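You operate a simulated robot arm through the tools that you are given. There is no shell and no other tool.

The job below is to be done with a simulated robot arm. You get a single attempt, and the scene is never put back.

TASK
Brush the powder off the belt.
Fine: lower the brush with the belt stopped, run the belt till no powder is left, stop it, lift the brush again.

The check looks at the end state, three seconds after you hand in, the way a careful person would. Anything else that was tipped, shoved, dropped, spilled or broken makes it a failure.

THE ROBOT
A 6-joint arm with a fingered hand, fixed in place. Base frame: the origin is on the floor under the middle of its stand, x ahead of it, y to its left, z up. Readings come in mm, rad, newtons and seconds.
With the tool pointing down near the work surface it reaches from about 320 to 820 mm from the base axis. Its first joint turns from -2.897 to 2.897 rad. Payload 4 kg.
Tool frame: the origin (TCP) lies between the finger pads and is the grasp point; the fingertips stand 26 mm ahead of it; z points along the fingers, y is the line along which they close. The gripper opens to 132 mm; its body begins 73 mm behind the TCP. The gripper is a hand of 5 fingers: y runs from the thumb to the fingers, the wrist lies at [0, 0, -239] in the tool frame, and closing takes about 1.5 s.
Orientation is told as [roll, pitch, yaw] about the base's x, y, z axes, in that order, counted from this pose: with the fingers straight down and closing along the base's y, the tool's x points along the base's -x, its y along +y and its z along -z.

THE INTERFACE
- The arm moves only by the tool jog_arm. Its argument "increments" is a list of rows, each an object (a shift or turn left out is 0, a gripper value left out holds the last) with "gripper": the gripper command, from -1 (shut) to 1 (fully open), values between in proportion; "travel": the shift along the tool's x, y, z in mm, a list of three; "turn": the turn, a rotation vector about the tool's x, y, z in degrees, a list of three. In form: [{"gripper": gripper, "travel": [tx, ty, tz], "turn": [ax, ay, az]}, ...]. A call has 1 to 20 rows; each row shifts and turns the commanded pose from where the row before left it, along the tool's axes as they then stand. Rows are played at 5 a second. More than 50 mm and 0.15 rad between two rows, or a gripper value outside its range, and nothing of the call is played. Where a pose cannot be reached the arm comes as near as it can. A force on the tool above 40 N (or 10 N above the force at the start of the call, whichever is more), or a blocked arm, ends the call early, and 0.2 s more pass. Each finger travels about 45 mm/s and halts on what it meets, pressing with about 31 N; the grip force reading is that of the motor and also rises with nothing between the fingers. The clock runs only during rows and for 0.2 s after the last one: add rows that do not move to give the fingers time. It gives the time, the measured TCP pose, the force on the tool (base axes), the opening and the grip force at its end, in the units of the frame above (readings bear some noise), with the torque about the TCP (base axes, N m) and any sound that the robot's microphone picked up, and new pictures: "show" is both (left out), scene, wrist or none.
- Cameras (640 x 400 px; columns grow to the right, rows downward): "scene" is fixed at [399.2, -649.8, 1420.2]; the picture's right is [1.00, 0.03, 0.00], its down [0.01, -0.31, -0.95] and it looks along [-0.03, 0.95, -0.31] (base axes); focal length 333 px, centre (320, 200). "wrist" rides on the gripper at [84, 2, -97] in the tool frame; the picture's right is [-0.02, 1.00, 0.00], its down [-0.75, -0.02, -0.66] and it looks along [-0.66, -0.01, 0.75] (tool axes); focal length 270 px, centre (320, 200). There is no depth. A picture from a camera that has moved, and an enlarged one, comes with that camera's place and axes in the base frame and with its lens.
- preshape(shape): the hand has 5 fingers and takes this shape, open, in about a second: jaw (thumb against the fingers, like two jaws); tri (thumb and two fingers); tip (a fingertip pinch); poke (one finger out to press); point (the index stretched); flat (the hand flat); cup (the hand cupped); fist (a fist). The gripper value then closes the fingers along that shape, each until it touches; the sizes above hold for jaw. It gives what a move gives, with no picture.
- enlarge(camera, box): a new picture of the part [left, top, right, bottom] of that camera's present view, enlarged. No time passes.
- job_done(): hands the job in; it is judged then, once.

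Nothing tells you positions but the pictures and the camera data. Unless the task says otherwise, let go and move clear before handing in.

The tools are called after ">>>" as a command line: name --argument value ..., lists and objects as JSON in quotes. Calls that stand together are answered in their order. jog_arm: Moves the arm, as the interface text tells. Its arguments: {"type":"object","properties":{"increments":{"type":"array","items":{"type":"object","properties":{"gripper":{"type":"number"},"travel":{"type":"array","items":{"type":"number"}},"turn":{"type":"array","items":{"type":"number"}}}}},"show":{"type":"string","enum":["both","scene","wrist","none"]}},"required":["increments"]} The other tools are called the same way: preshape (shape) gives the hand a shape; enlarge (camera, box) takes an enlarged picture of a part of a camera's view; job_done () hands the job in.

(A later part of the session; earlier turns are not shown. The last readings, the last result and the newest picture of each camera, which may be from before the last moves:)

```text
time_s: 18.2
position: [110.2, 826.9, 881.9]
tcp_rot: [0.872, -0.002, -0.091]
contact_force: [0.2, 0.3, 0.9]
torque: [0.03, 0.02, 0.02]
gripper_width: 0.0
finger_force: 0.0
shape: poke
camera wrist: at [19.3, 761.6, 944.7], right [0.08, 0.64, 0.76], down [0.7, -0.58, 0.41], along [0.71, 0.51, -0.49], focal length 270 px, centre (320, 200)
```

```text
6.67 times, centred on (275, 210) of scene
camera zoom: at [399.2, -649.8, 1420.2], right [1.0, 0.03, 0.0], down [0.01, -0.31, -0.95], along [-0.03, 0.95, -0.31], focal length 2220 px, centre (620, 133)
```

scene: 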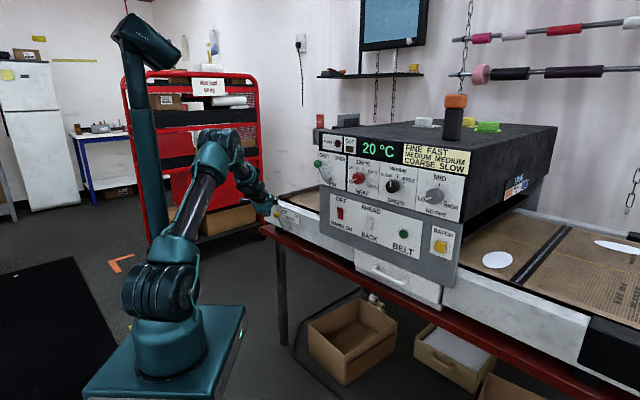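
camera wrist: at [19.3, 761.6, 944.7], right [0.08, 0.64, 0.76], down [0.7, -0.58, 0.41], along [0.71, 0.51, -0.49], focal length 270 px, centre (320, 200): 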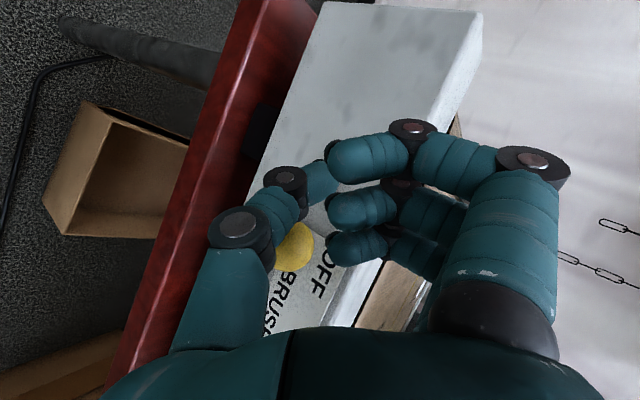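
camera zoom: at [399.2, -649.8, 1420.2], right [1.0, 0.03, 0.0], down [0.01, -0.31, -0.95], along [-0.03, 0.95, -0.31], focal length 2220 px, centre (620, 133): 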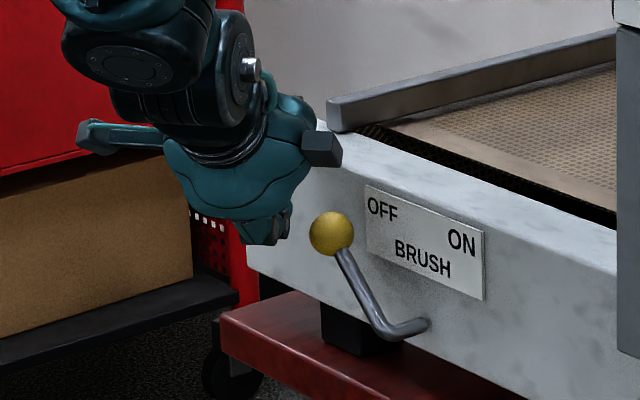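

The ball should now sit beside the finger joint. I'll push sideways along the tool's -x first to make contact, then check.

>>> jog_arm --increments '[{"travel": [-8, 0, 0]}, {"travel": [-8, 0, 0]}, {"travel": [-8, 0, 0]}, {"travel": [0, 0, 0]}]'

>>> enlarge --camera "wrist" --box '[140, 80, 400, 280]'

>>> enlarge --camera "scene" --box '[240, 180, 310, 240]'

```text
time_s: 19.2
position: [130.0, 826.5, 881.4]
tcp_rot: [0.872, 0.003, -0.083]
contact_force: [-26.7, -10.4, 8.8]
torque: [-0.19, 0.38, -0.29]
gripper_width: 0.0
finger_force: 0.0
shape: poke
camera wrist: at [39.9, 759.1, 945.5], right [0.07, 0.64, 0.77], down [0.71, -0.57, 0.41], along [0.7, 0.51, -0.5], focal length 270 px, centre (320, 200)
```

scene: 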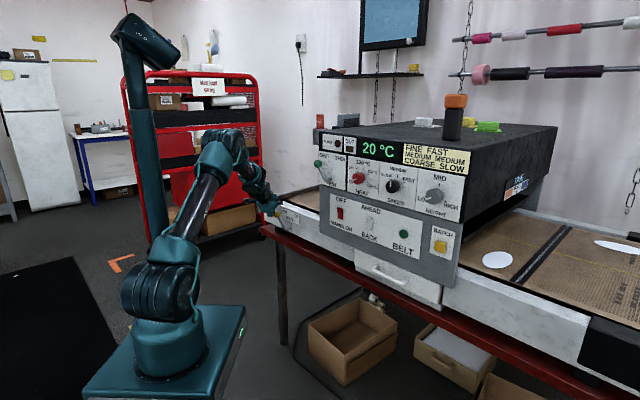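
wrist: 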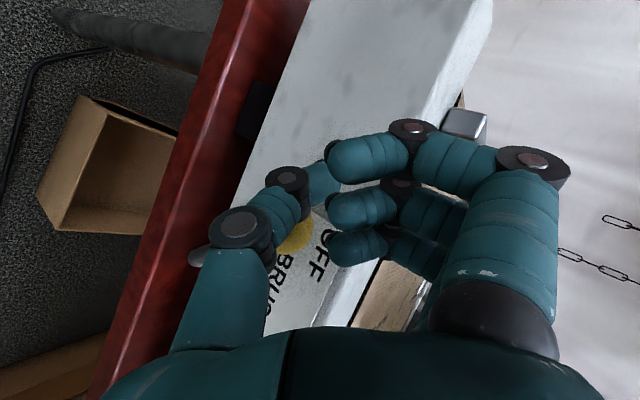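

```text
2.00 times, centred on (270, 180) of wrist
camera zoom: at [39.9, 759.1, 945.5], right [0.07, 0.64, 0.77], down [0.71, -0.57, 0.41], along [0.7, 0.51, -0.5], focal length 541 px, centre (420, 240)
```

zoom: 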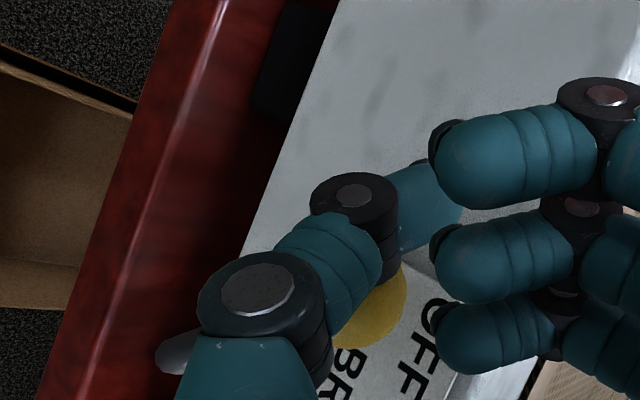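

```text
6.67 times, centred on (275, 210) of scene
camera zoom: at [399.2, -649.8, 1420.2], right [1.0, 0.03, 0.0], down [0.01, -0.31, -0.95], along [-0.03, 0.95, -0.31], focal length 2220 px, centre (620, 133)
```

zoom: 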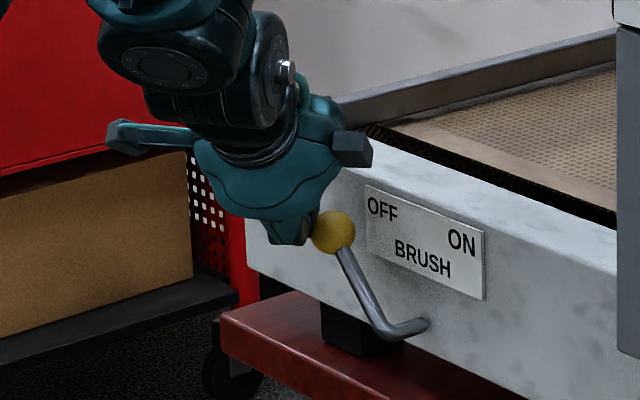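

The finger touches the ball, with about 29 N mostly directed into the frame. Pushing along the panel direction should turn the force into lever motion, so I'll do a few small steps that way.

>>> jog_arm --increments '[{"travel": [-5.8, -1.0, -8.6]}, {"travel": [-6.5, -1.0, -7.0]}, {"travel": [0, 0, 0]}]'

>>> enlarge --camera "wrist" --box '[140, 80, 400, 280]'

>>> enlarge --camera "scene" --box '[240, 180, 310, 240]'

```text
time_s: 20.0
position: [141.5, 811.6, 890.0]
tcp_rot: [0.872, 0.002, -0.085]
contact_force: [-30.3, -12.8, 16.8]
torque: [-0.21, 0.24, -0.3]
gripper_width: 0.1
finger_force: 0.1
shape: poke
camera wrist: at [51.4, 745.1, 954.5], right [0.07, 0.64, 0.77], down [0.71, -0.58, 0.41], along [0.7, 0.51, -0.49], focal length 270 px, centre (320, 200)
```

scene: 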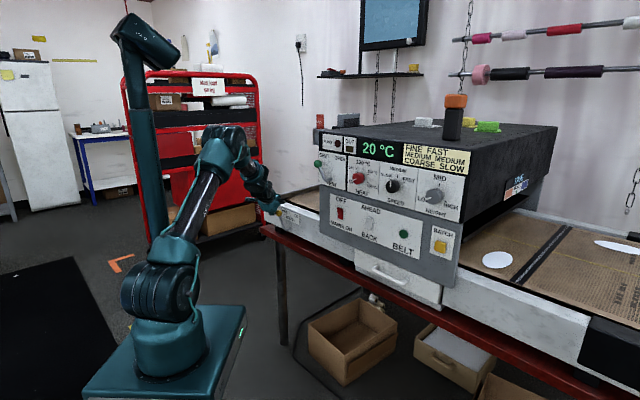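
wrist: 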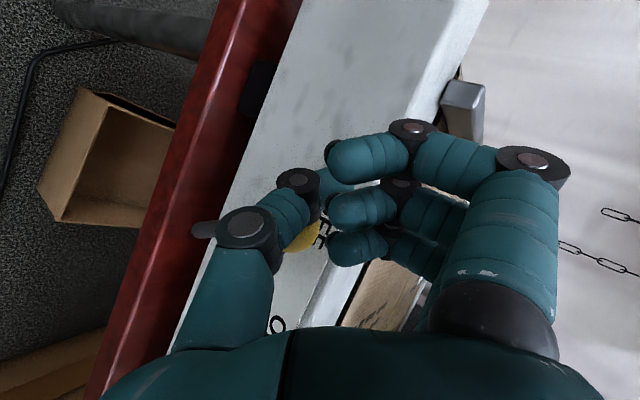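

```text
2.00 times, centred on (270, 180) of wrist
camera zoom: at [51.4, 745.1, 954.5], right [0.07, 0.64, 0.77], down [0.71, -0.58, 0.41], along [0.7, 0.51, -0.49], focal length 541 px, centre (420, 240)
```

zoom: 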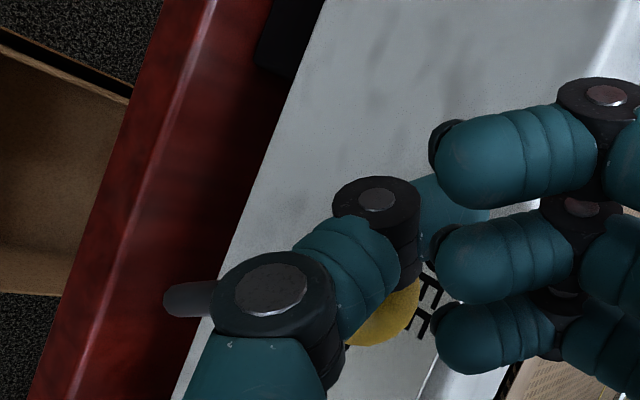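

```text
6.67 times, centred on (275, 210) of scene
camera zoom: at [399.2, -649.8, 1420.2], right [1.0, 0.03, 0.0], down [0.01, -0.31, -0.95], along [-0.03, 0.95, -0.31], focal length 2220 px, centre (620, 133)
```

zoom: 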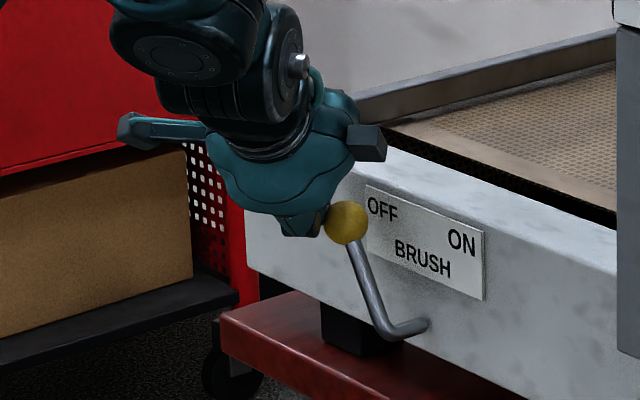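

The lever is turning and has moved about a quarter of its swing. I'll continue along the arc, easing off toward the frame a little.

>>> jog_arm --increments '[{"travel": [-4.8, -1.5, -6.5]}, {"travel": [-4.8, -1.6, -6.5]}, {"travel": [-6.4, -2.4, -5.8]}, {"travel": [-6.4, -2.5, -5.7]}, {"travel": [-6.8, -3.7, -4.4]}, {"travel": [-6.9, -3.7, -4.3]}, {"travel": [0, 0, 0]}]'

>>> enlarge --camera "wrist" --box '[140, 80, 400, 280]'

>>> enlarge --camera "scene" --box '[240, 180, 310, 240]'

```text
time_s: 21.6
position: [179.0, 772.5, 898.9]
tcp_rot: [0.871, -0.001, -0.089]
contact_force: [-0.2, -0.6, -0.2]
torque: [0.01, 0.03, -0.02]
gripper_width: 0.0
finger_force: 0.0
shape: poke
camera wrist: at [87.5, 706.7, 962.7], right [0.08, 0.64, 0.77], down [0.7, -0.58, 0.41], along [0.71, 0.51, -0.49], focal length 270 px, centre (320, 200)
```

scene: 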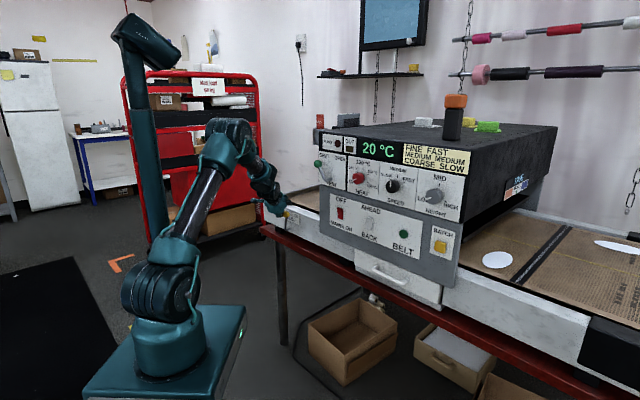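
wrist: 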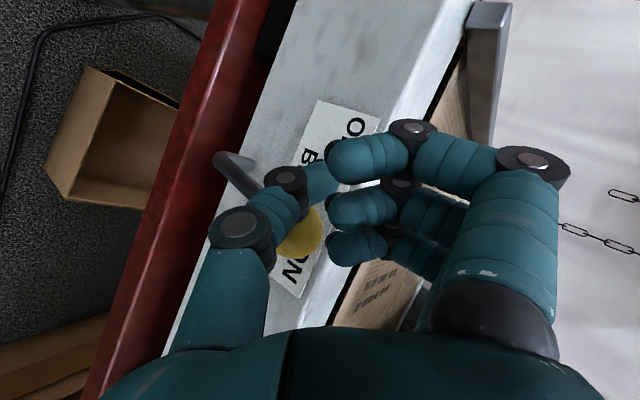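

```text
2.00 times, centred on (270, 180) of wrist
camera zoom: at [87.5, 706.7, 962.7], right [0.08, 0.64, 0.77], down [0.7, -0.58, 0.41], along [0.71, 0.51, -0.49], focal length 541 px, centre (420, 240)
```

zoom: 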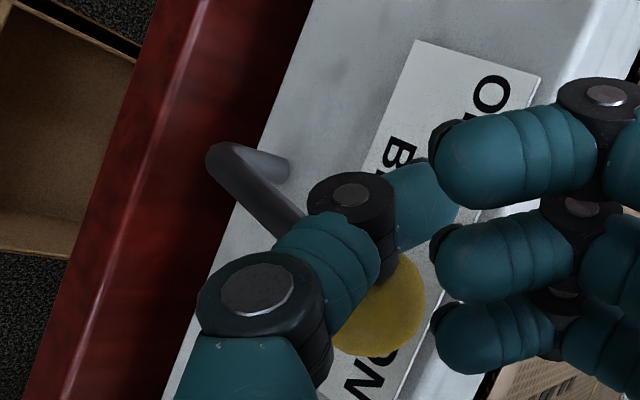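

```text
6.67 times, centred on (275, 210) of scene
camera zoom: at [399.2, -649.8, 1420.2], right [1.0, 0.03, 0.0], down [0.01, -0.31, -0.95], along [-0.03, 0.95, -0.31], focal length 2220 px, centre (620, 133)
```

zoom: 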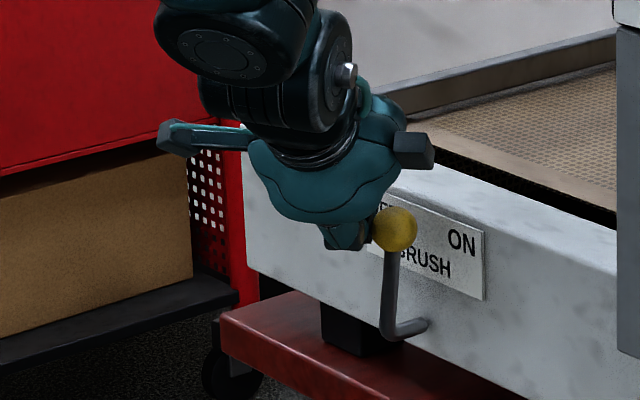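

The lever is past upright and the resistance has gone. I'll finish the swing toward ON.

>>> jog_arm --increments '[{"travel": [-6.7, -5, -3.1]}, {"travel": [-6.7, -5, -3]}, {"travel": [-6.2, -6.1, -1.7]}, {"travel": [-6.2, -6.1, -1.6]}, {"travel": [-5.8, -7.3, -0.1]}, {"travel": [-5.8, -7.3, -0.1]}, {"travel": [0, 0, 0]}]'

>>> enlarge --camera "wrist" --box '[140, 80, 400, 280]'

>>> enlarge --camera "scene" --box '[240, 180, 310, 240]'

```text
time_s: 23.2
position: [211.9, 738.5, 876.1]
tcp_rot: [0.872, -0.001, -0.088]
contact_force: [-4.1, 1.2, 0.8]
torque: [0.01, 0.05, -0.01]
gripper_width: 0.0
finger_force: 0.0
shape: poke
camera wrist: at [121.5, 672.5, 940.8], right [0.08, 0.64, 0.77], down [0.7, -0.58, 0.41], along [0.71, 0.51, -0.49], focal length 270 px, centre (320, 200)
```

scene: 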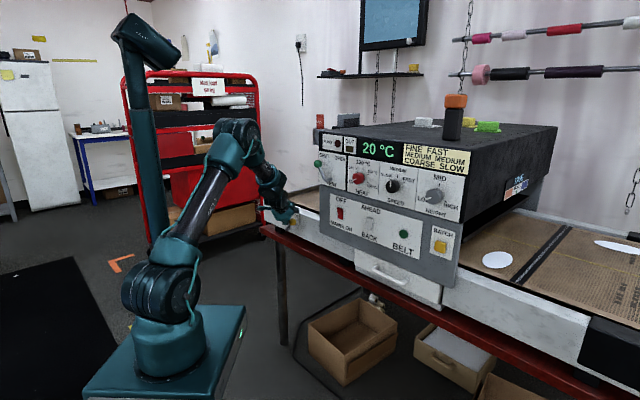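
wrist: 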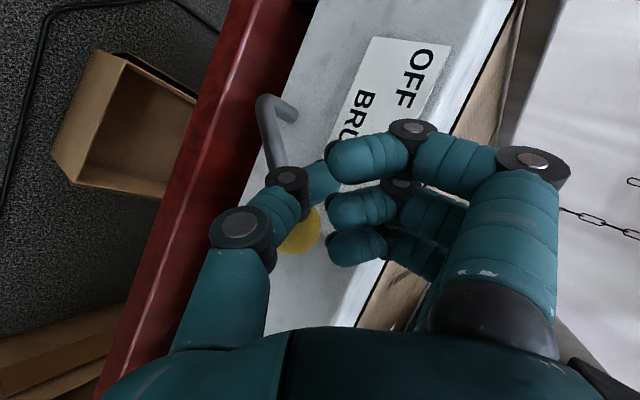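

```text
2.00 times, centred on (270, 180) of wrist
camera zoom: at [121.5, 672.5, 940.8], right [0.08, 0.64, 0.77], down [0.7, -0.58, 0.41], along [0.71, 0.51, -0.49], focal length 541 px, centre (420, 240)
```

zoom: 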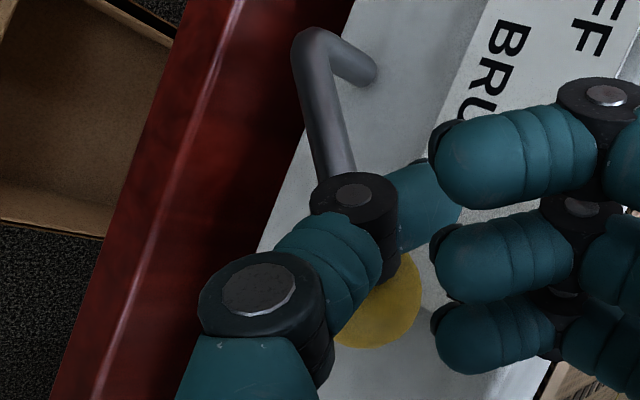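

```text
6.67 times, centred on (275, 210) of scene
camera zoom: at [399.2, -649.8, 1420.2], right [1.0, 0.03, 0.0], down [0.01, -0.31, -0.95], along [-0.03, 0.95, -0.31], focal length 2220 px, centre (620, 133)
```

zoom: 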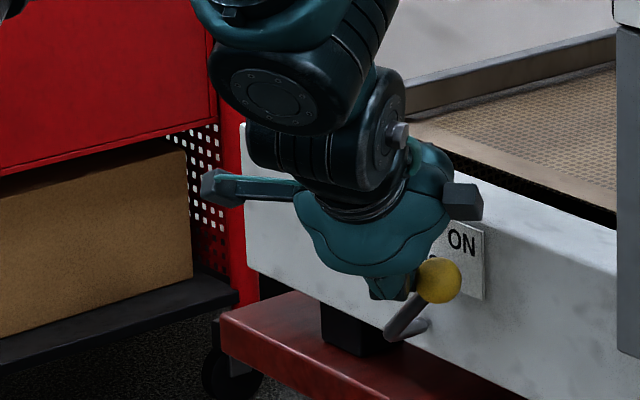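

The lever ball is near (234, 729, 865), about 45° to the ON side. I'll nudge a little further to confirm it's on its end stop.

>>> jog_arm --increments '[{"travel": [-3.1, -4.7, 0.6]}, {"travel": [-3.1, -4.7, 0.6]}, {"travel": [0, 0, 0]}]' --show "scene"

>>> enlarge --camera "scene" --box '[240, 180, 310, 240]'

```text
time_s: 24.0
position: [213.9, 734.5, 870.8]
tcp_rot: [0.873, 0.004, -0.081]
contact_force: [-32.6, 11.2, 7.6]
torque: [0.07, 0.24, -0.03]
gripper_width: 0.1
finger_force: 0.1
shape: poke
```

scene: 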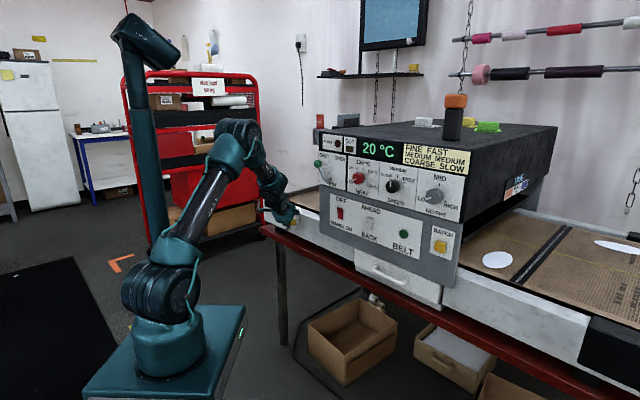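

```text
6.67 times, centred on (275, 210) of scene
camera zoom: at [399.2, -649.8, 1420.2], right [1.0, 0.03, 0.0], down [0.01, -0.31, -0.95], along [-0.03, 0.95, -0.31], focal length 2220 px, centre (620, 133)
```

zoom: 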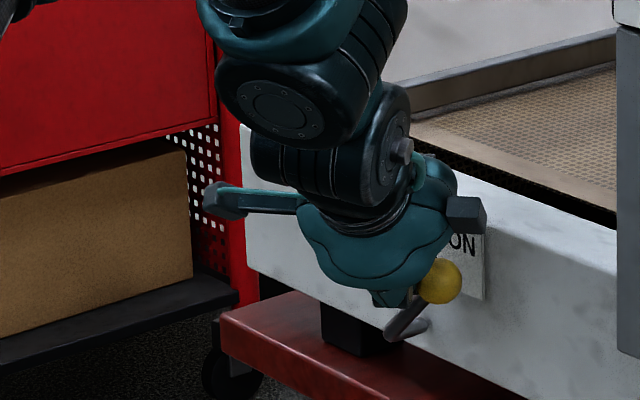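

The force rose to 35 N with the ball no longer moving, so the lever is on its ON stop. I'll back off left and up without touching the ball, move in front of the panel, and turn the finger square to it.

>>> jog_arm --increments '[{"travel": [10, 6, 0]}, {"travel": [4, 20, -30]}, {"travel": [0, 0, -45]}, {"travel": [0, 0, -45]}, {"travel": [-28.5, -16.8, -27.8]}, {"travel": [-28.5, -16.8, -27.8]}, {"travel": [-28.5, -16.8, -27.8]}, {"travel": [-28.5, -16.8, -27.8]}, {"travel": [-28.5, -16.8, -27.8]}, {"travel": [-28.5, -16.8, -27.8]}, {"travel": [-28.5, -16.8, -27.8]}, {"turn": [-5.486, -5.471, 1.996]}, {"turn": [-5.486, -5.471, 1.996]}, {"turn": [-5.486, -5.471, 1.996]}, {"turn": [-5.486, -5.471, 1.996]}, {"turn": [-5.486, -5.471, 1.996]}, {"turn": [-5.486, -5.471, 1.996]}, {"turn": [-5.486, -5.471, 1.996]}, {"travel": [0, 0, 0]}]'

>>> enlarge --camera "scene" --box '[240, 180, 330, 250]'

```text
time_s: 28.0
position: [384.7, 430.8, 1008.0]
tcp_rot: [1.522, -0.016, -0.738]
contact_force: [-0.8, -0.2, -0.6]
torque: [-0.01, -0.01, 0.01]
gripper_width: 0.6
finger_force: 0.0
shape: poke
out of reach, approached as far as the arm can: row 16, 17
camera wrist: at [256.9, 415.3, 1013.3], right [0.04, 0.03, 1.0], down [0.11, -0.99, 0.03], along [0.99, 0.11, -0.04], focal length 270 px, centre (320, 200)
```

scene: 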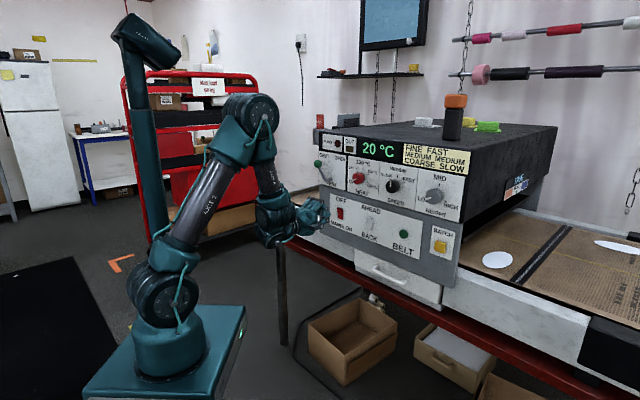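
wrist: 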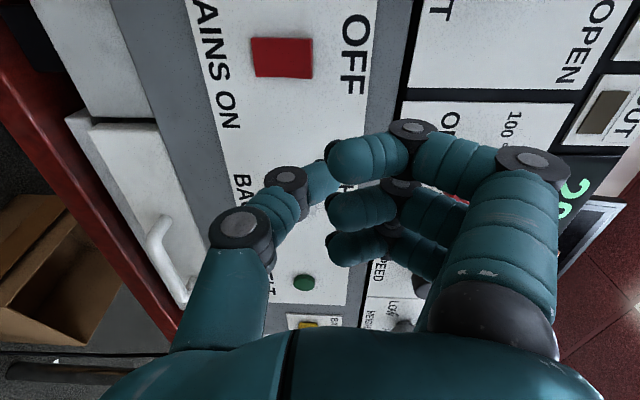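

```text
5.71 times, centred on (285, 215) of scene
camera zoom: at [399.2, -649.8, 1420.2], right [1.0, 0.03, 0.0], down [0.01, -0.31, -0.95], along [-0.03, 0.95, -0.31], focal length 1903 px, centre (520, 114)
```

zoom: 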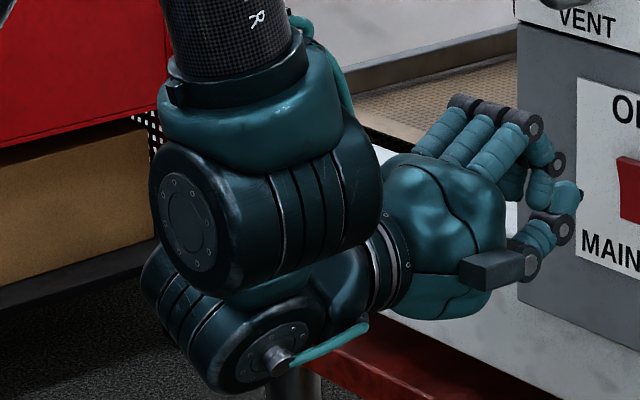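

The finger is nearly square to the panel, just short of one wrist limit. I'll slide right along the panel to in front of the BELT button, staying clear of it, and finish the alignment there.

>>> jog_arm --increments '[{"travel": [-40.2, -4.4, 5.5]}, {"travel": [-40.2, -4.4, 5.5]}, {"travel": [-40.2, -4.4, 5.5]}, {"travel": [-40.2, -4.4, 5.5]}, {"travel": [-40.2, -4.4, 5.5]}, {"travel": [-40.2, -4.4, 5.5]}, {"turn": [-2.8, -2.66, 1.05]}, {"travel": [0, 0, 0]}]'

>>> enlarge --camera "scene" --box '[240, 180, 330, 250]'

>>> enlarge --camera "scene" --box '[340, 180, 460, 290]'

```text
time_s: 29.8
position: [557.2, 285.6, 963.1]
tcp_rot: [1.57, -0.001, -0.785]
contact_force: [0.0, 0.9, -0.3]
torque: [0.0, 0.01, -0.01]
gripper_width: 0.2
finger_force: 0.0
shape: poke
out of reach, approached as far as the arm can: row 5, 6
camera wrist: at [429.3, 275.7, 965.4], right [0.01, -0.01, 1.0], down [0.07, -1.0, -0.02], along [1.0, 0.07, -0.01], focal length 270 px, centre (320, 200)
```

scene: 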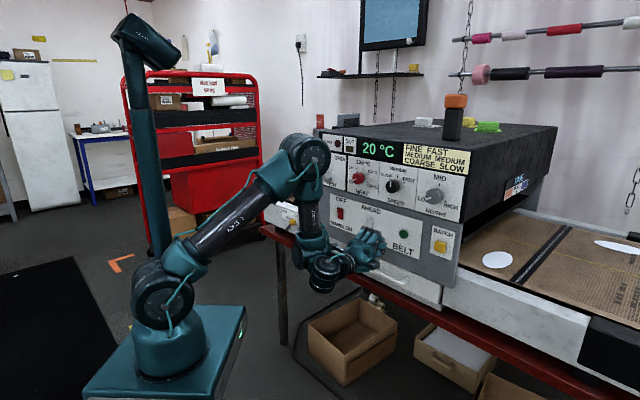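
wrist: 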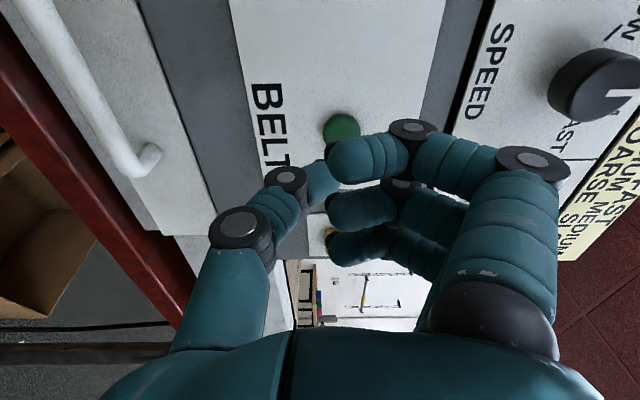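

```text
5.71 times, centred on (285, 215) of scene
camera zoom: at [399.2, -649.8, 1420.2], right [1.0, 0.03, 0.0], down [0.01, -0.31, -0.95], along [-0.03, 0.95, -0.31], focal length 1903 px, centre (520, 114)
```

zoom: 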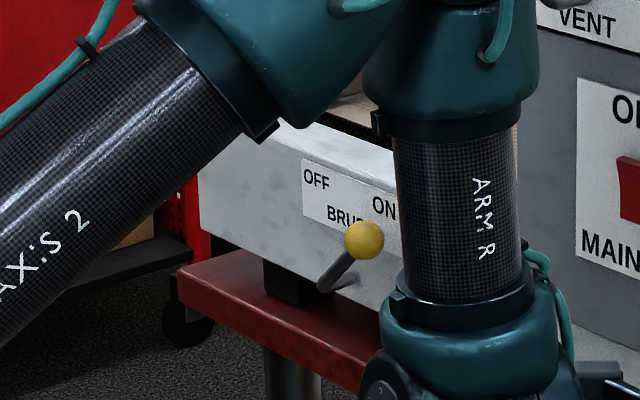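

```text
3.64 times, centred on (400, 235) of scene
camera zoom: at [399.2, -649.8, 1420.2], right [1.0, 0.03, 0.0], down [0.01, -0.31, -0.95], along [-0.03, 0.95, -0.31], focal length 1211 px, centre (29, 73)
```

zoom: 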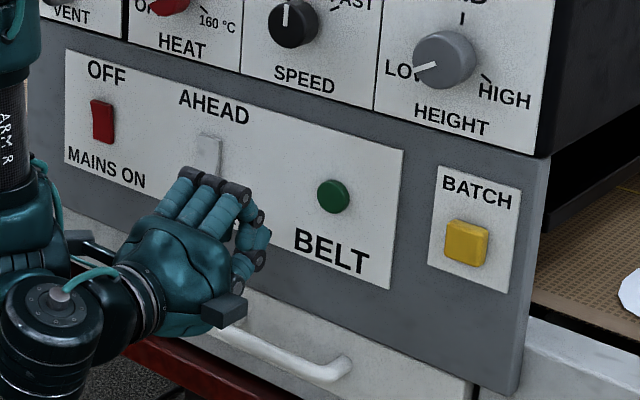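

The brush lever is holding at ON. The finger now points straight at the panel, about 70 mm short and slightly low and left of BELT. I'll line it up in front of the button.

>>> jog_arm --increments '[{"travel": [-7.5, 9, 15]}, {"travel": [-7.5, 9, 15]}, {"travel": [0, 0, 15]}, {"travel": [0, 0, 0]}]'

>>> enlarge --camera "scene" --box '[360, 190, 440, 270]'

>>> enlarge --camera "wrist" --box '[200, 80, 460, 280]'

```text
time_s: 30.8
position: [581.7, 300.8, 969.8]
tcp_rot: [1.577, 0.0, -0.788]
contact_force: [-0.4, 0.5, 0.4]
torque: [-0.04, -0.04, -0.01]
gripper_width: 0.3
finger_force: 0.0
shape: poke
out of reach, approached as far as the arm can: row 2, 3
camera wrist: at [452.6, 292.0, 970.8], right [0.01, -0.02, 1.0], down [0.07, -1.0, -0.02], along [1.0, 0.07, -0.01], focal length 270 px, centre (320, 200)
```

scene: 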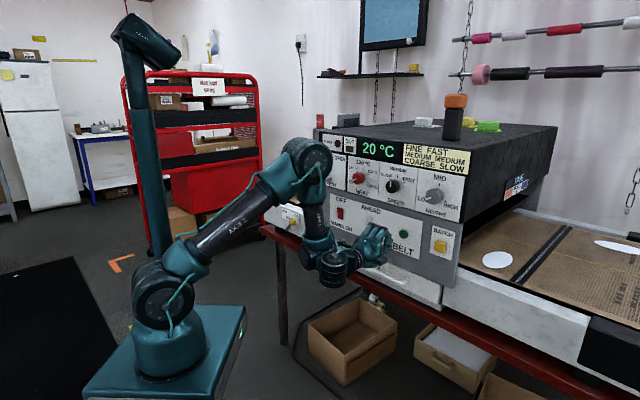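
wrist: 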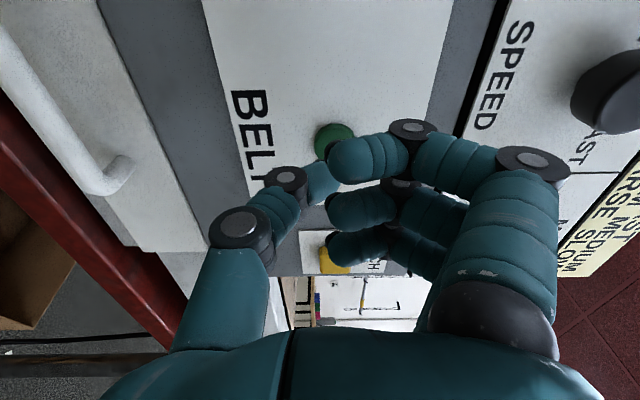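

```text
5.00 times, centred on (400, 230) of scene
camera zoom: at [399.2, -649.8, 1420.2], right [1.0, 0.03, 0.0], down [0.01, -0.31, -0.95], along [-0.03, 0.95, -0.31], focal length 1665 px, centre (-80, 50)
```

zoom: 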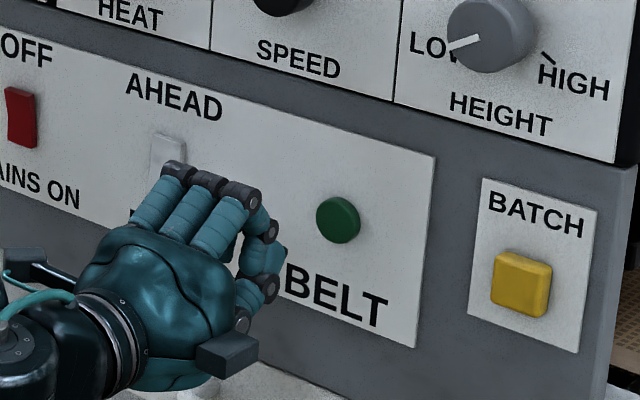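

```text
2.00 times, centred on (330, 180) of wrist
camera zoom: at [452.6, 292.0, 970.8], right [0.01, -0.02, 1.0], down [0.07, -1.0, -0.02], along [1.0, 0.07, -0.01], focal length 541 px, centre (300, 240)
```

zoom: 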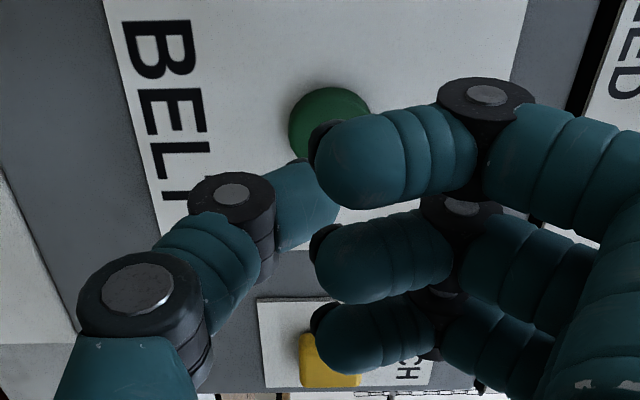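

The arm stops short of that pose with the finger fully horizontal, probably a wrist limit. I'll tip the finger about 24° downward, which eases the wrist, then line up again.

>>> jog_arm --increments '[{"turn": [8, 0, 0]}, {"turn": [8, 0, 0]}, {"turn": [8, 0, 0]}, {"travel": [-3.5, 17, 4]}, {"travel": [-3.5, 17, 4]}, {"travel": [0, 0, 0]}]'

>>> enlarge --camera "scene" --box '[360, 190, 440, 270]'

>>> enlarge --camera "wrist" --box '[200, 80, 460, 280]'

```text
time_s: 32.2
position: [504.3, 285.7, 915.4]
tcp_rot: [1.324, -0.002, -0.79]
contact_force: [-0.2, -0.4, 0.3]
torque: [-0.02, 0.01, -0.02]
gripper_width: 0.0
finger_force: 0.1
shape: poke
out of reach, approached as far as the arm can: row 1, 2, 3, 4, 5
camera wrist: at [378.1, 280.7, 940.6], right [0.19, 0.16, 0.97], down [0.07, -0.99, 0.15], along [0.98, 0.04, -0.2], focal length 270 px, centre (320, 200)
```

scene: 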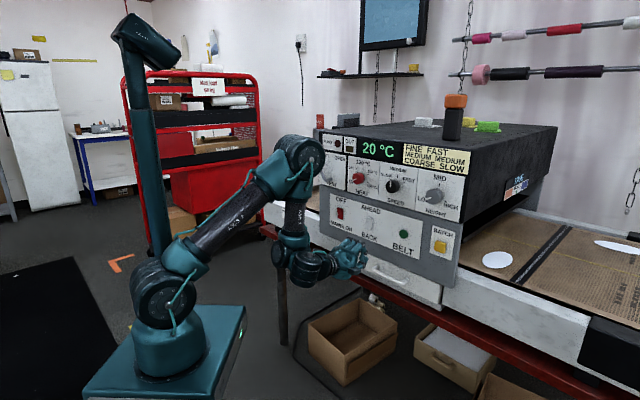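
wrist: 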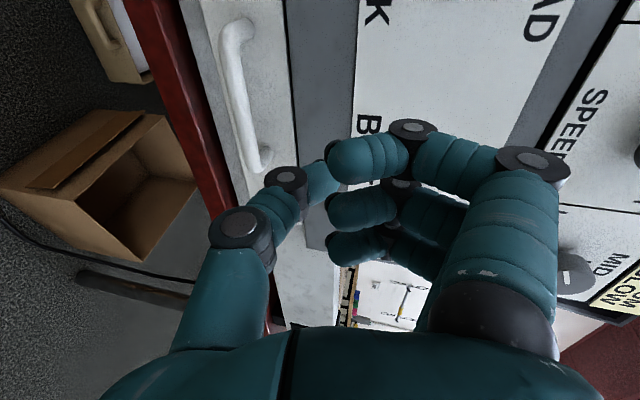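

```text
5.00 times, centred on (400, 230) of scene
camera zoom: at [399.2, -649.8, 1420.2], right [1.0, 0.03, 0.0], down [0.01, -0.31, -0.95], along [-0.03, 0.95, -0.31], focal length 1665 px, centre (-80, 50)
```

zoom: 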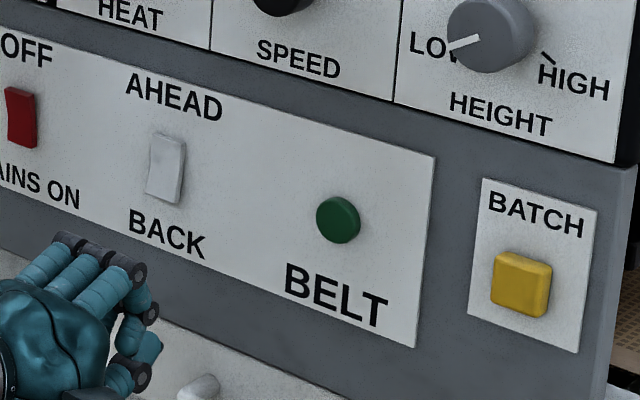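

```text
2.00 times, centred on (330, 180) of wrist
camera zoom: at [378.1, 280.7, 940.6], right [0.19, 0.16, 0.97], down [0.07, -0.99, 0.15], along [0.98, 0.04, -0.2], focal length 541 px, centre (300, 240)
```

zoom: 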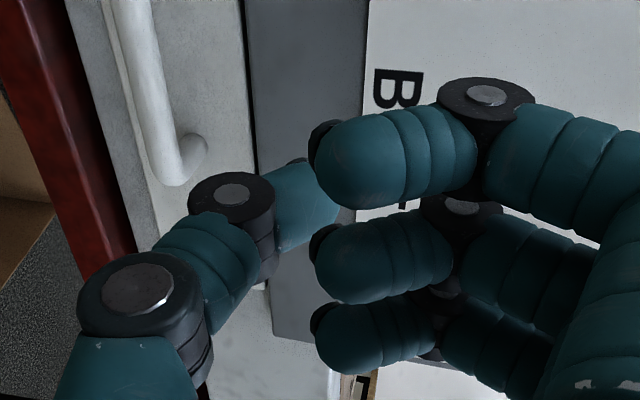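

The lever still reads ON, but the arm keeps running into a joint limit with the hand rolled this way. I'll back away and roll the hand a quarter turn about its own axis, toward the natural roll it started with, to free the wrist.

>>> jog_arm --increments '[{"travel": [0, 0, -15]}, {"turn": [0, 0, -8.2]}, {"turn": [0, 0, -8.2]}, {"turn": [0, 0, -8.2]}, {"turn": [0, 0, -8.2]}, {"turn": [0, 0, -8.2]}, {"turn": [0, 0, -8.2]}, {"turn": [0, 0, -8.2]}, {"turn": [0, 0, -8.2]}, {"turn": [0, 0, -8.2]}, {"turn": [0, 0, -8.2]}, {"turn": [0, 0, -8.2]}, {"travel": [0, 0, 0]}]'

>>> enlarge --camera "scene" --box '[220, 120, 420, 320]'

```text
time_s: 35.0
position: [503.5, 284.5, 911.6]
tcp_rot: [-0.025, -1.32, 0.806]
contact_force: [0.7, 0.6, 0.0]
torque: [0.01, 0.01, -0.01]
gripper_width: 0.0
finger_force: 0.1
shape: poke
out of reach, approached as far as the arm can: row 1
camera wrist: at [421.9, 204.1, 853.7], right [-0.7, 0.71, 0.01], down [-0.31, -0.32, 0.89], along [0.64, 0.62, 0.45], focal length 270 px, centre (320, 200)
```

scene: 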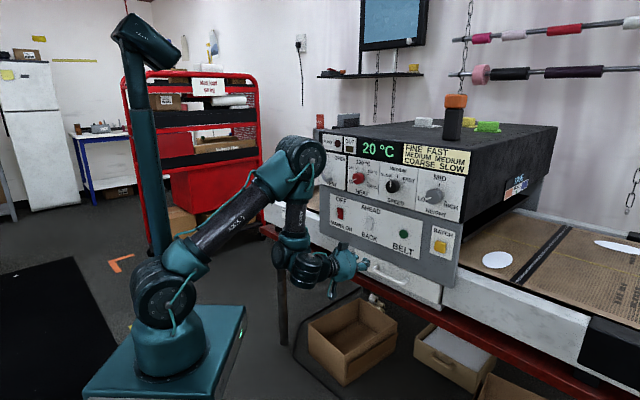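
wrist: 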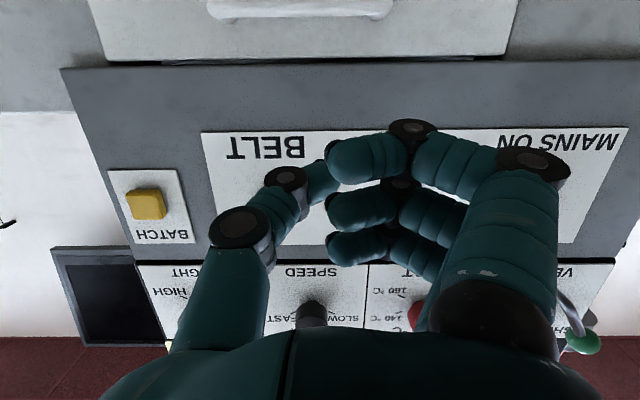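

```text
2.00 times, centred on (320, 220) of scene
camera zoom: at [399.2, -649.8, 1420.2], right [1.0, 0.03, 0.0], down [0.01, -0.31, -0.95], along [-0.03, 0.95, -0.31], focal length 666 px, centre (320, 160)
```

zoom: 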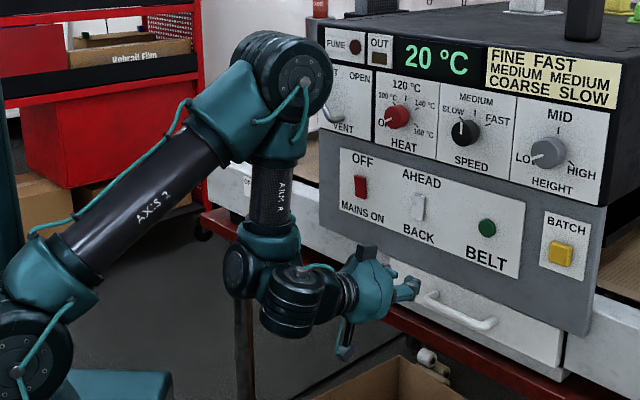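

The roll went through freely, and the arm now looks folded tight with the forearm hanging. I'll steepen the tool about the wrist to roughly 40° down, as at the lever, then raise it out toward the BELT button.

>>> jog_arm --increments '[{"travel": [35.3, 0, -2.6], "turn": [0, 8.5, 0]}, {"travel": [35.3, 0, -2.6], "turn": [0, 8.5, 0]}, {"travel": [35.3, 0, -2.6], "turn": [0, 8.5, 0]}, {"travel": [-39.9, -8.7, -3]}, {"travel": [-39.9, -8.7, -3]}, {"travel": [-39.9, -8.7, -3]}, {"travel": [0, 0, 0]}]'

>>> enlarge --camera "scene" --box '[220, 120, 420, 320]'

```text
time_s: 36.6
position: [434.7, 261.2, 690.8]
tcp_rot: [-0.015, -0.896, 0.787]
contact_force: [0.0, 0.2, -0.3]
torque: [0.02, 0.0, 0.02]
gripper_width: 0.2
finger_force: 0.0
shape: poke
out of reach, approached as far as the arm can: row 1, 2, 3, 4, 5, 6
camera wrist: at [342.5, 172.3, 686.4], right [-0.69, 0.72, 0.01], down [-0.03, -0.04, 1.0], along [0.72, 0.69, 0.04], focal length 270 px, centre (320, 200)
```

scene: 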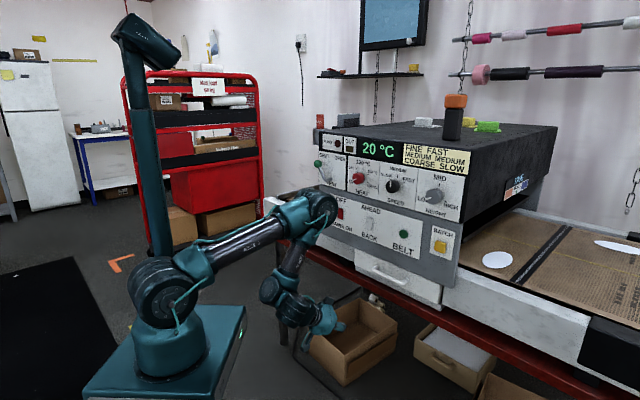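
wrist: 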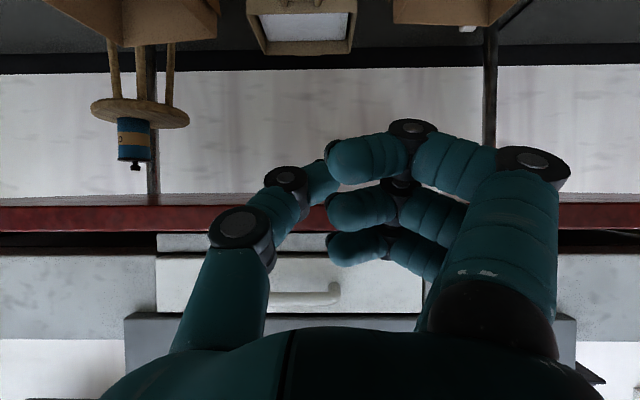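

```text
2.00 times, centred on (320, 220) of scene
camera zoom: at [399.2, -649.8, 1420.2], right [1.0, 0.03, 0.0], down [0.01, -0.31, -0.95], along [-0.03, 0.95, -0.31], focal length 666 px, centre (320, 160)
```

zoom: 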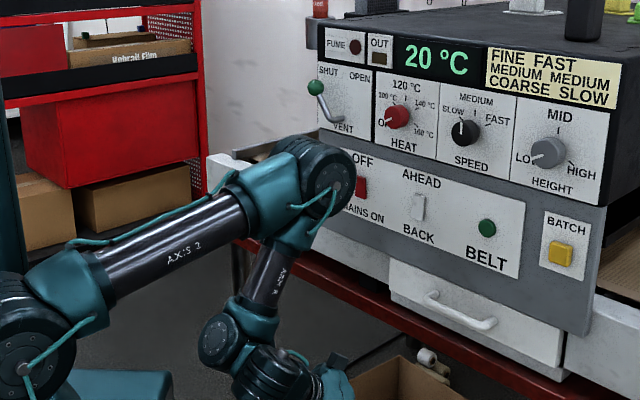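

The solver pulled the arm down and folded it instead of raising it; nothing was touched. Before moving again I'll study the arm's joints closely.

>>> enlarge --camera "scene" --box '[110, 170, 370, 350]'

>>> enlarge --camera "scene" --box '[240, 180, 350, 350]'

```text
2.22 times, centred on (240, 260) of scene
camera zoom: at [399.2, -649.8, 1420.2], right [1.0, 0.03, 0.0], down [0.01, -0.31, -0.95], along [-0.03, 0.95, -0.31], focal length 740 px, centre (498, 67)
```

zoom: 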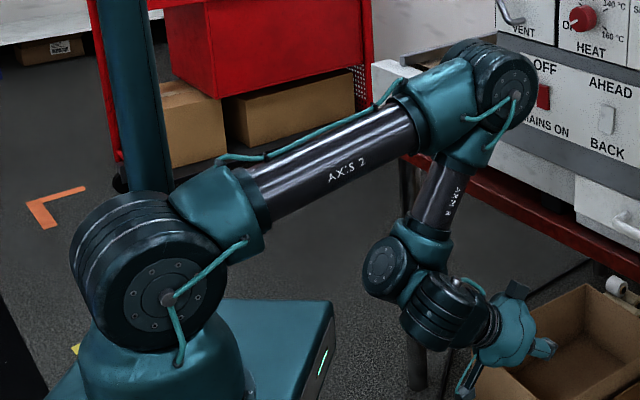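

```text
2.35 times, centred on (295, 265) of scene
camera zoom: at [399.2, -649.8, 1420.2], right [1.0, 0.03, 0.0], down [0.01, -0.31, -0.95], along [-0.03, 0.95, -0.31], focal length 784 px, centre (379, 47)
```

zoom: 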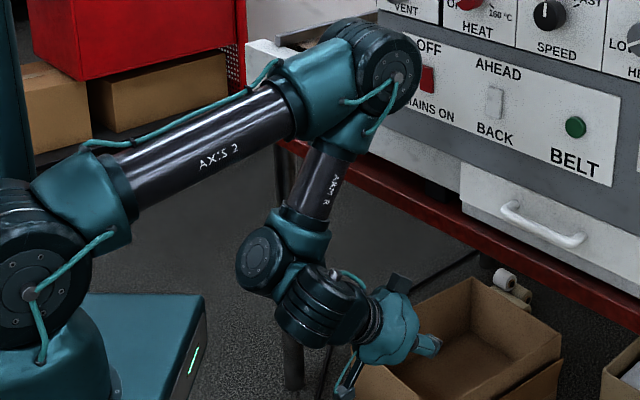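

>>> enlarge --camera "scene" --box '[255, 240, 345, 345]'

>>> enlarge --camera "scene" --box '[120, 180, 220, 340]'

```text
3.81 times, centred on (300, 292) of scene
camera zoom: at [399.2, -649.8, 1420.2], right [1.0, 0.03, 0.0], down [0.01, -0.31, -0.95], along [-0.03, 0.95, -0.31], focal length 1269 px, centre (396, -152)
```

zoom: 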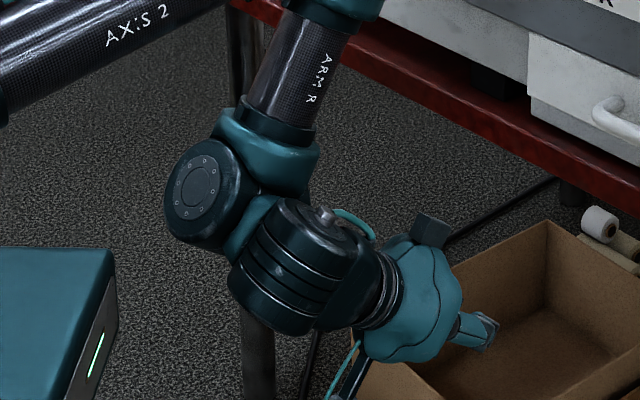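

```text
2.50 times, centred on (170, 260) of scene
camera zoom: at [399.2, -649.8, 1420.2], right [1.0, 0.03, 0.0], down [0.01, -0.31, -0.95], along [-0.03, 0.95, -0.31], focal length 833 px, centre (695, 50)
```

zoom: 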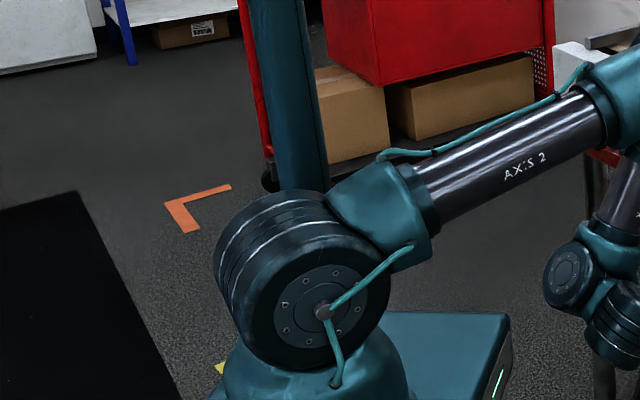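

I see the wrist is a yaw–pitch–roll type and the elbow is folded near its limit. I'll unfold it by moving straight outward a little at this height, with free space ahead, and check whether it follows.

>>> jog_arm --increments '[{"travel": [-12.5, 0, 15.6]}, {"travel": [-12.5, 0, 15.6]}, {"travel": [-12.5, 0, 15.6]}, {"travel": [0, 0, 0]}]'

```text
time_s: 37.6
position: [420.2, 275.6, 674.4]
tcp_rot: [-0.006, -0.875, 0.788]
contact_force: [0.5, -0.4, -0.2]
torque: [0.01, -0.02, -0.01]
gripper_width: 0.0
finger_force: 0.0
shape: poke
out of reach, approached as far as the arm can: row 1, 2, 3
camera wrist: at [329.8, 186.3, 672.8], right [-0.69, 0.72, 0.01], down [-0.01, -0.02, 1.0], along [0.72, 0.69, 0.02], focal length 270 px, centre (320, 200)
```

scene: 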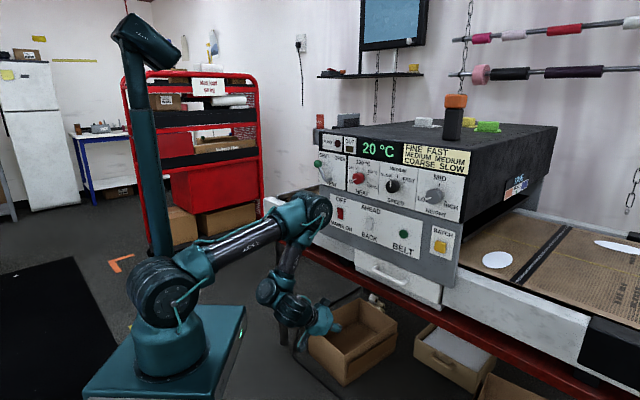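
wrist: 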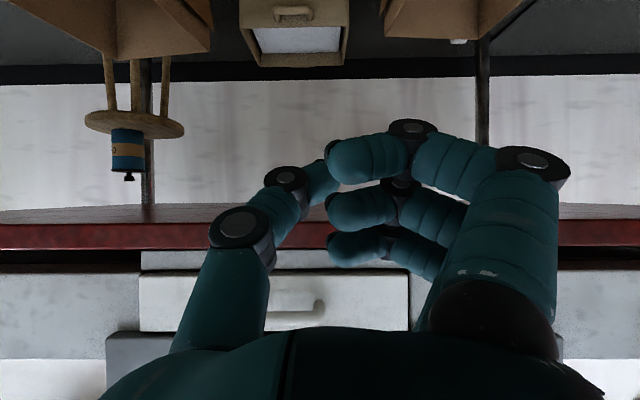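

Moving outward was refused too. With the forearm square to the tool, two wrist axes coincide, so the pitch is locked. Rolling the hand the other way should free it, so I'll roll +45° and see whether the wrist housing moves.

>>> jog_arm --increments '[{"turn": [0, 0, 8.2]}, {"turn": [0, 0, 8.2]}, {"turn": [0, 0, 8.2]}, {"turn": [0, 0, 8.2]}, {"turn": [0, 0, 8.2]}, {"turn": [0, 0, 8.2]}, {"travel": [0, 0, 0]}]' --show "scene"

>>> enlarge --camera "scene" --box '[255, 240, 345, 345]'

```text
time_s: 39.2
position: [421.3, 275.7, 674.7]
tcp_rot: [0.73, -0.527, -0.281]
contact_force: [-0.1, -0.2, -0.5]
torque: [-0.02, 0.03, -0.02]
gripper_width: 0.3
finger_force: 0.2
shape: poke
```

scene: 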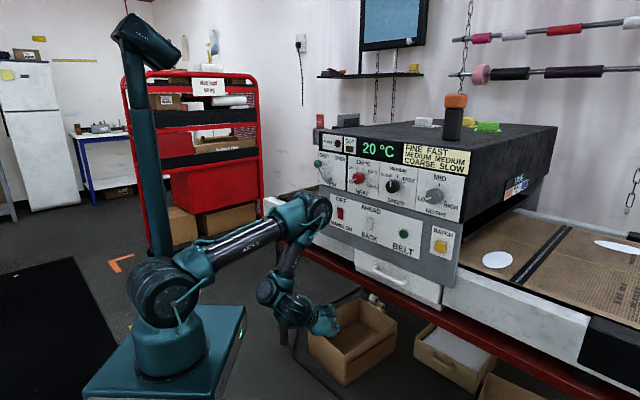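

```text
3.81 times, centred on (300, 292) of scene
camera zoom: at [399.2, -649.8, 1420.2], right [1.0, 0.03, 0.0], down [0.01, -0.31, -0.95], along [-0.03, 0.95, -0.31], focal length 1269 px, centre (396, -152)
```

zoom: 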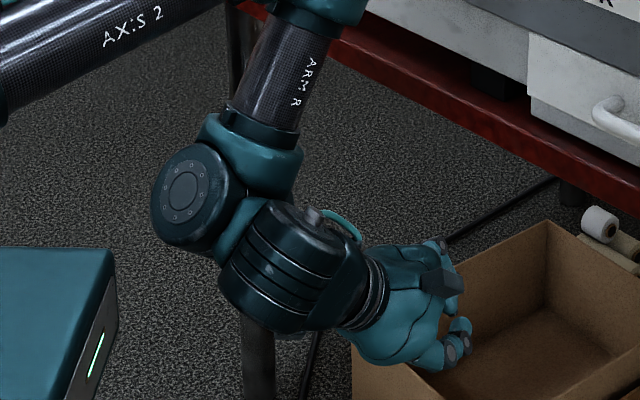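

Only the last joint rolled, so the wrist is still locked. Motion to the left seemed free, so I'll try going left and up in small steps to get back to the region where the arm worked well.

>>> jog_arm --increments '[{"travel": [20.2, 37.8, -12.8]}, {"travel": [20.2, 37.8, -12.8]}, {"travel": [20.2, 37.8, -12.8]}, {"travel": [0, 0, 0]}]' --show "scene"

```text
time_s: 40.2
position: [347.7, 368.4, 685.3]
tcp_rot: [0.743, -0.531, -0.285]
contact_force: [0.4, -0.1, -1.1]
torque: [-0.02, -0.03, 0.01]
gripper_width: 0.0
finger_force: 0.0
shape: poke
out of reach, approached as far as the arm can: row 1, 2, 3
```

scene: 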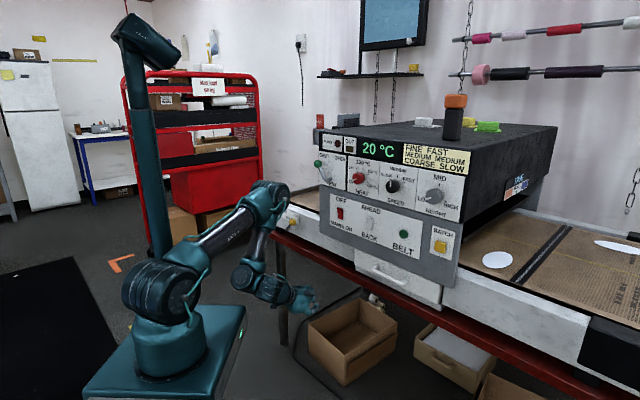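

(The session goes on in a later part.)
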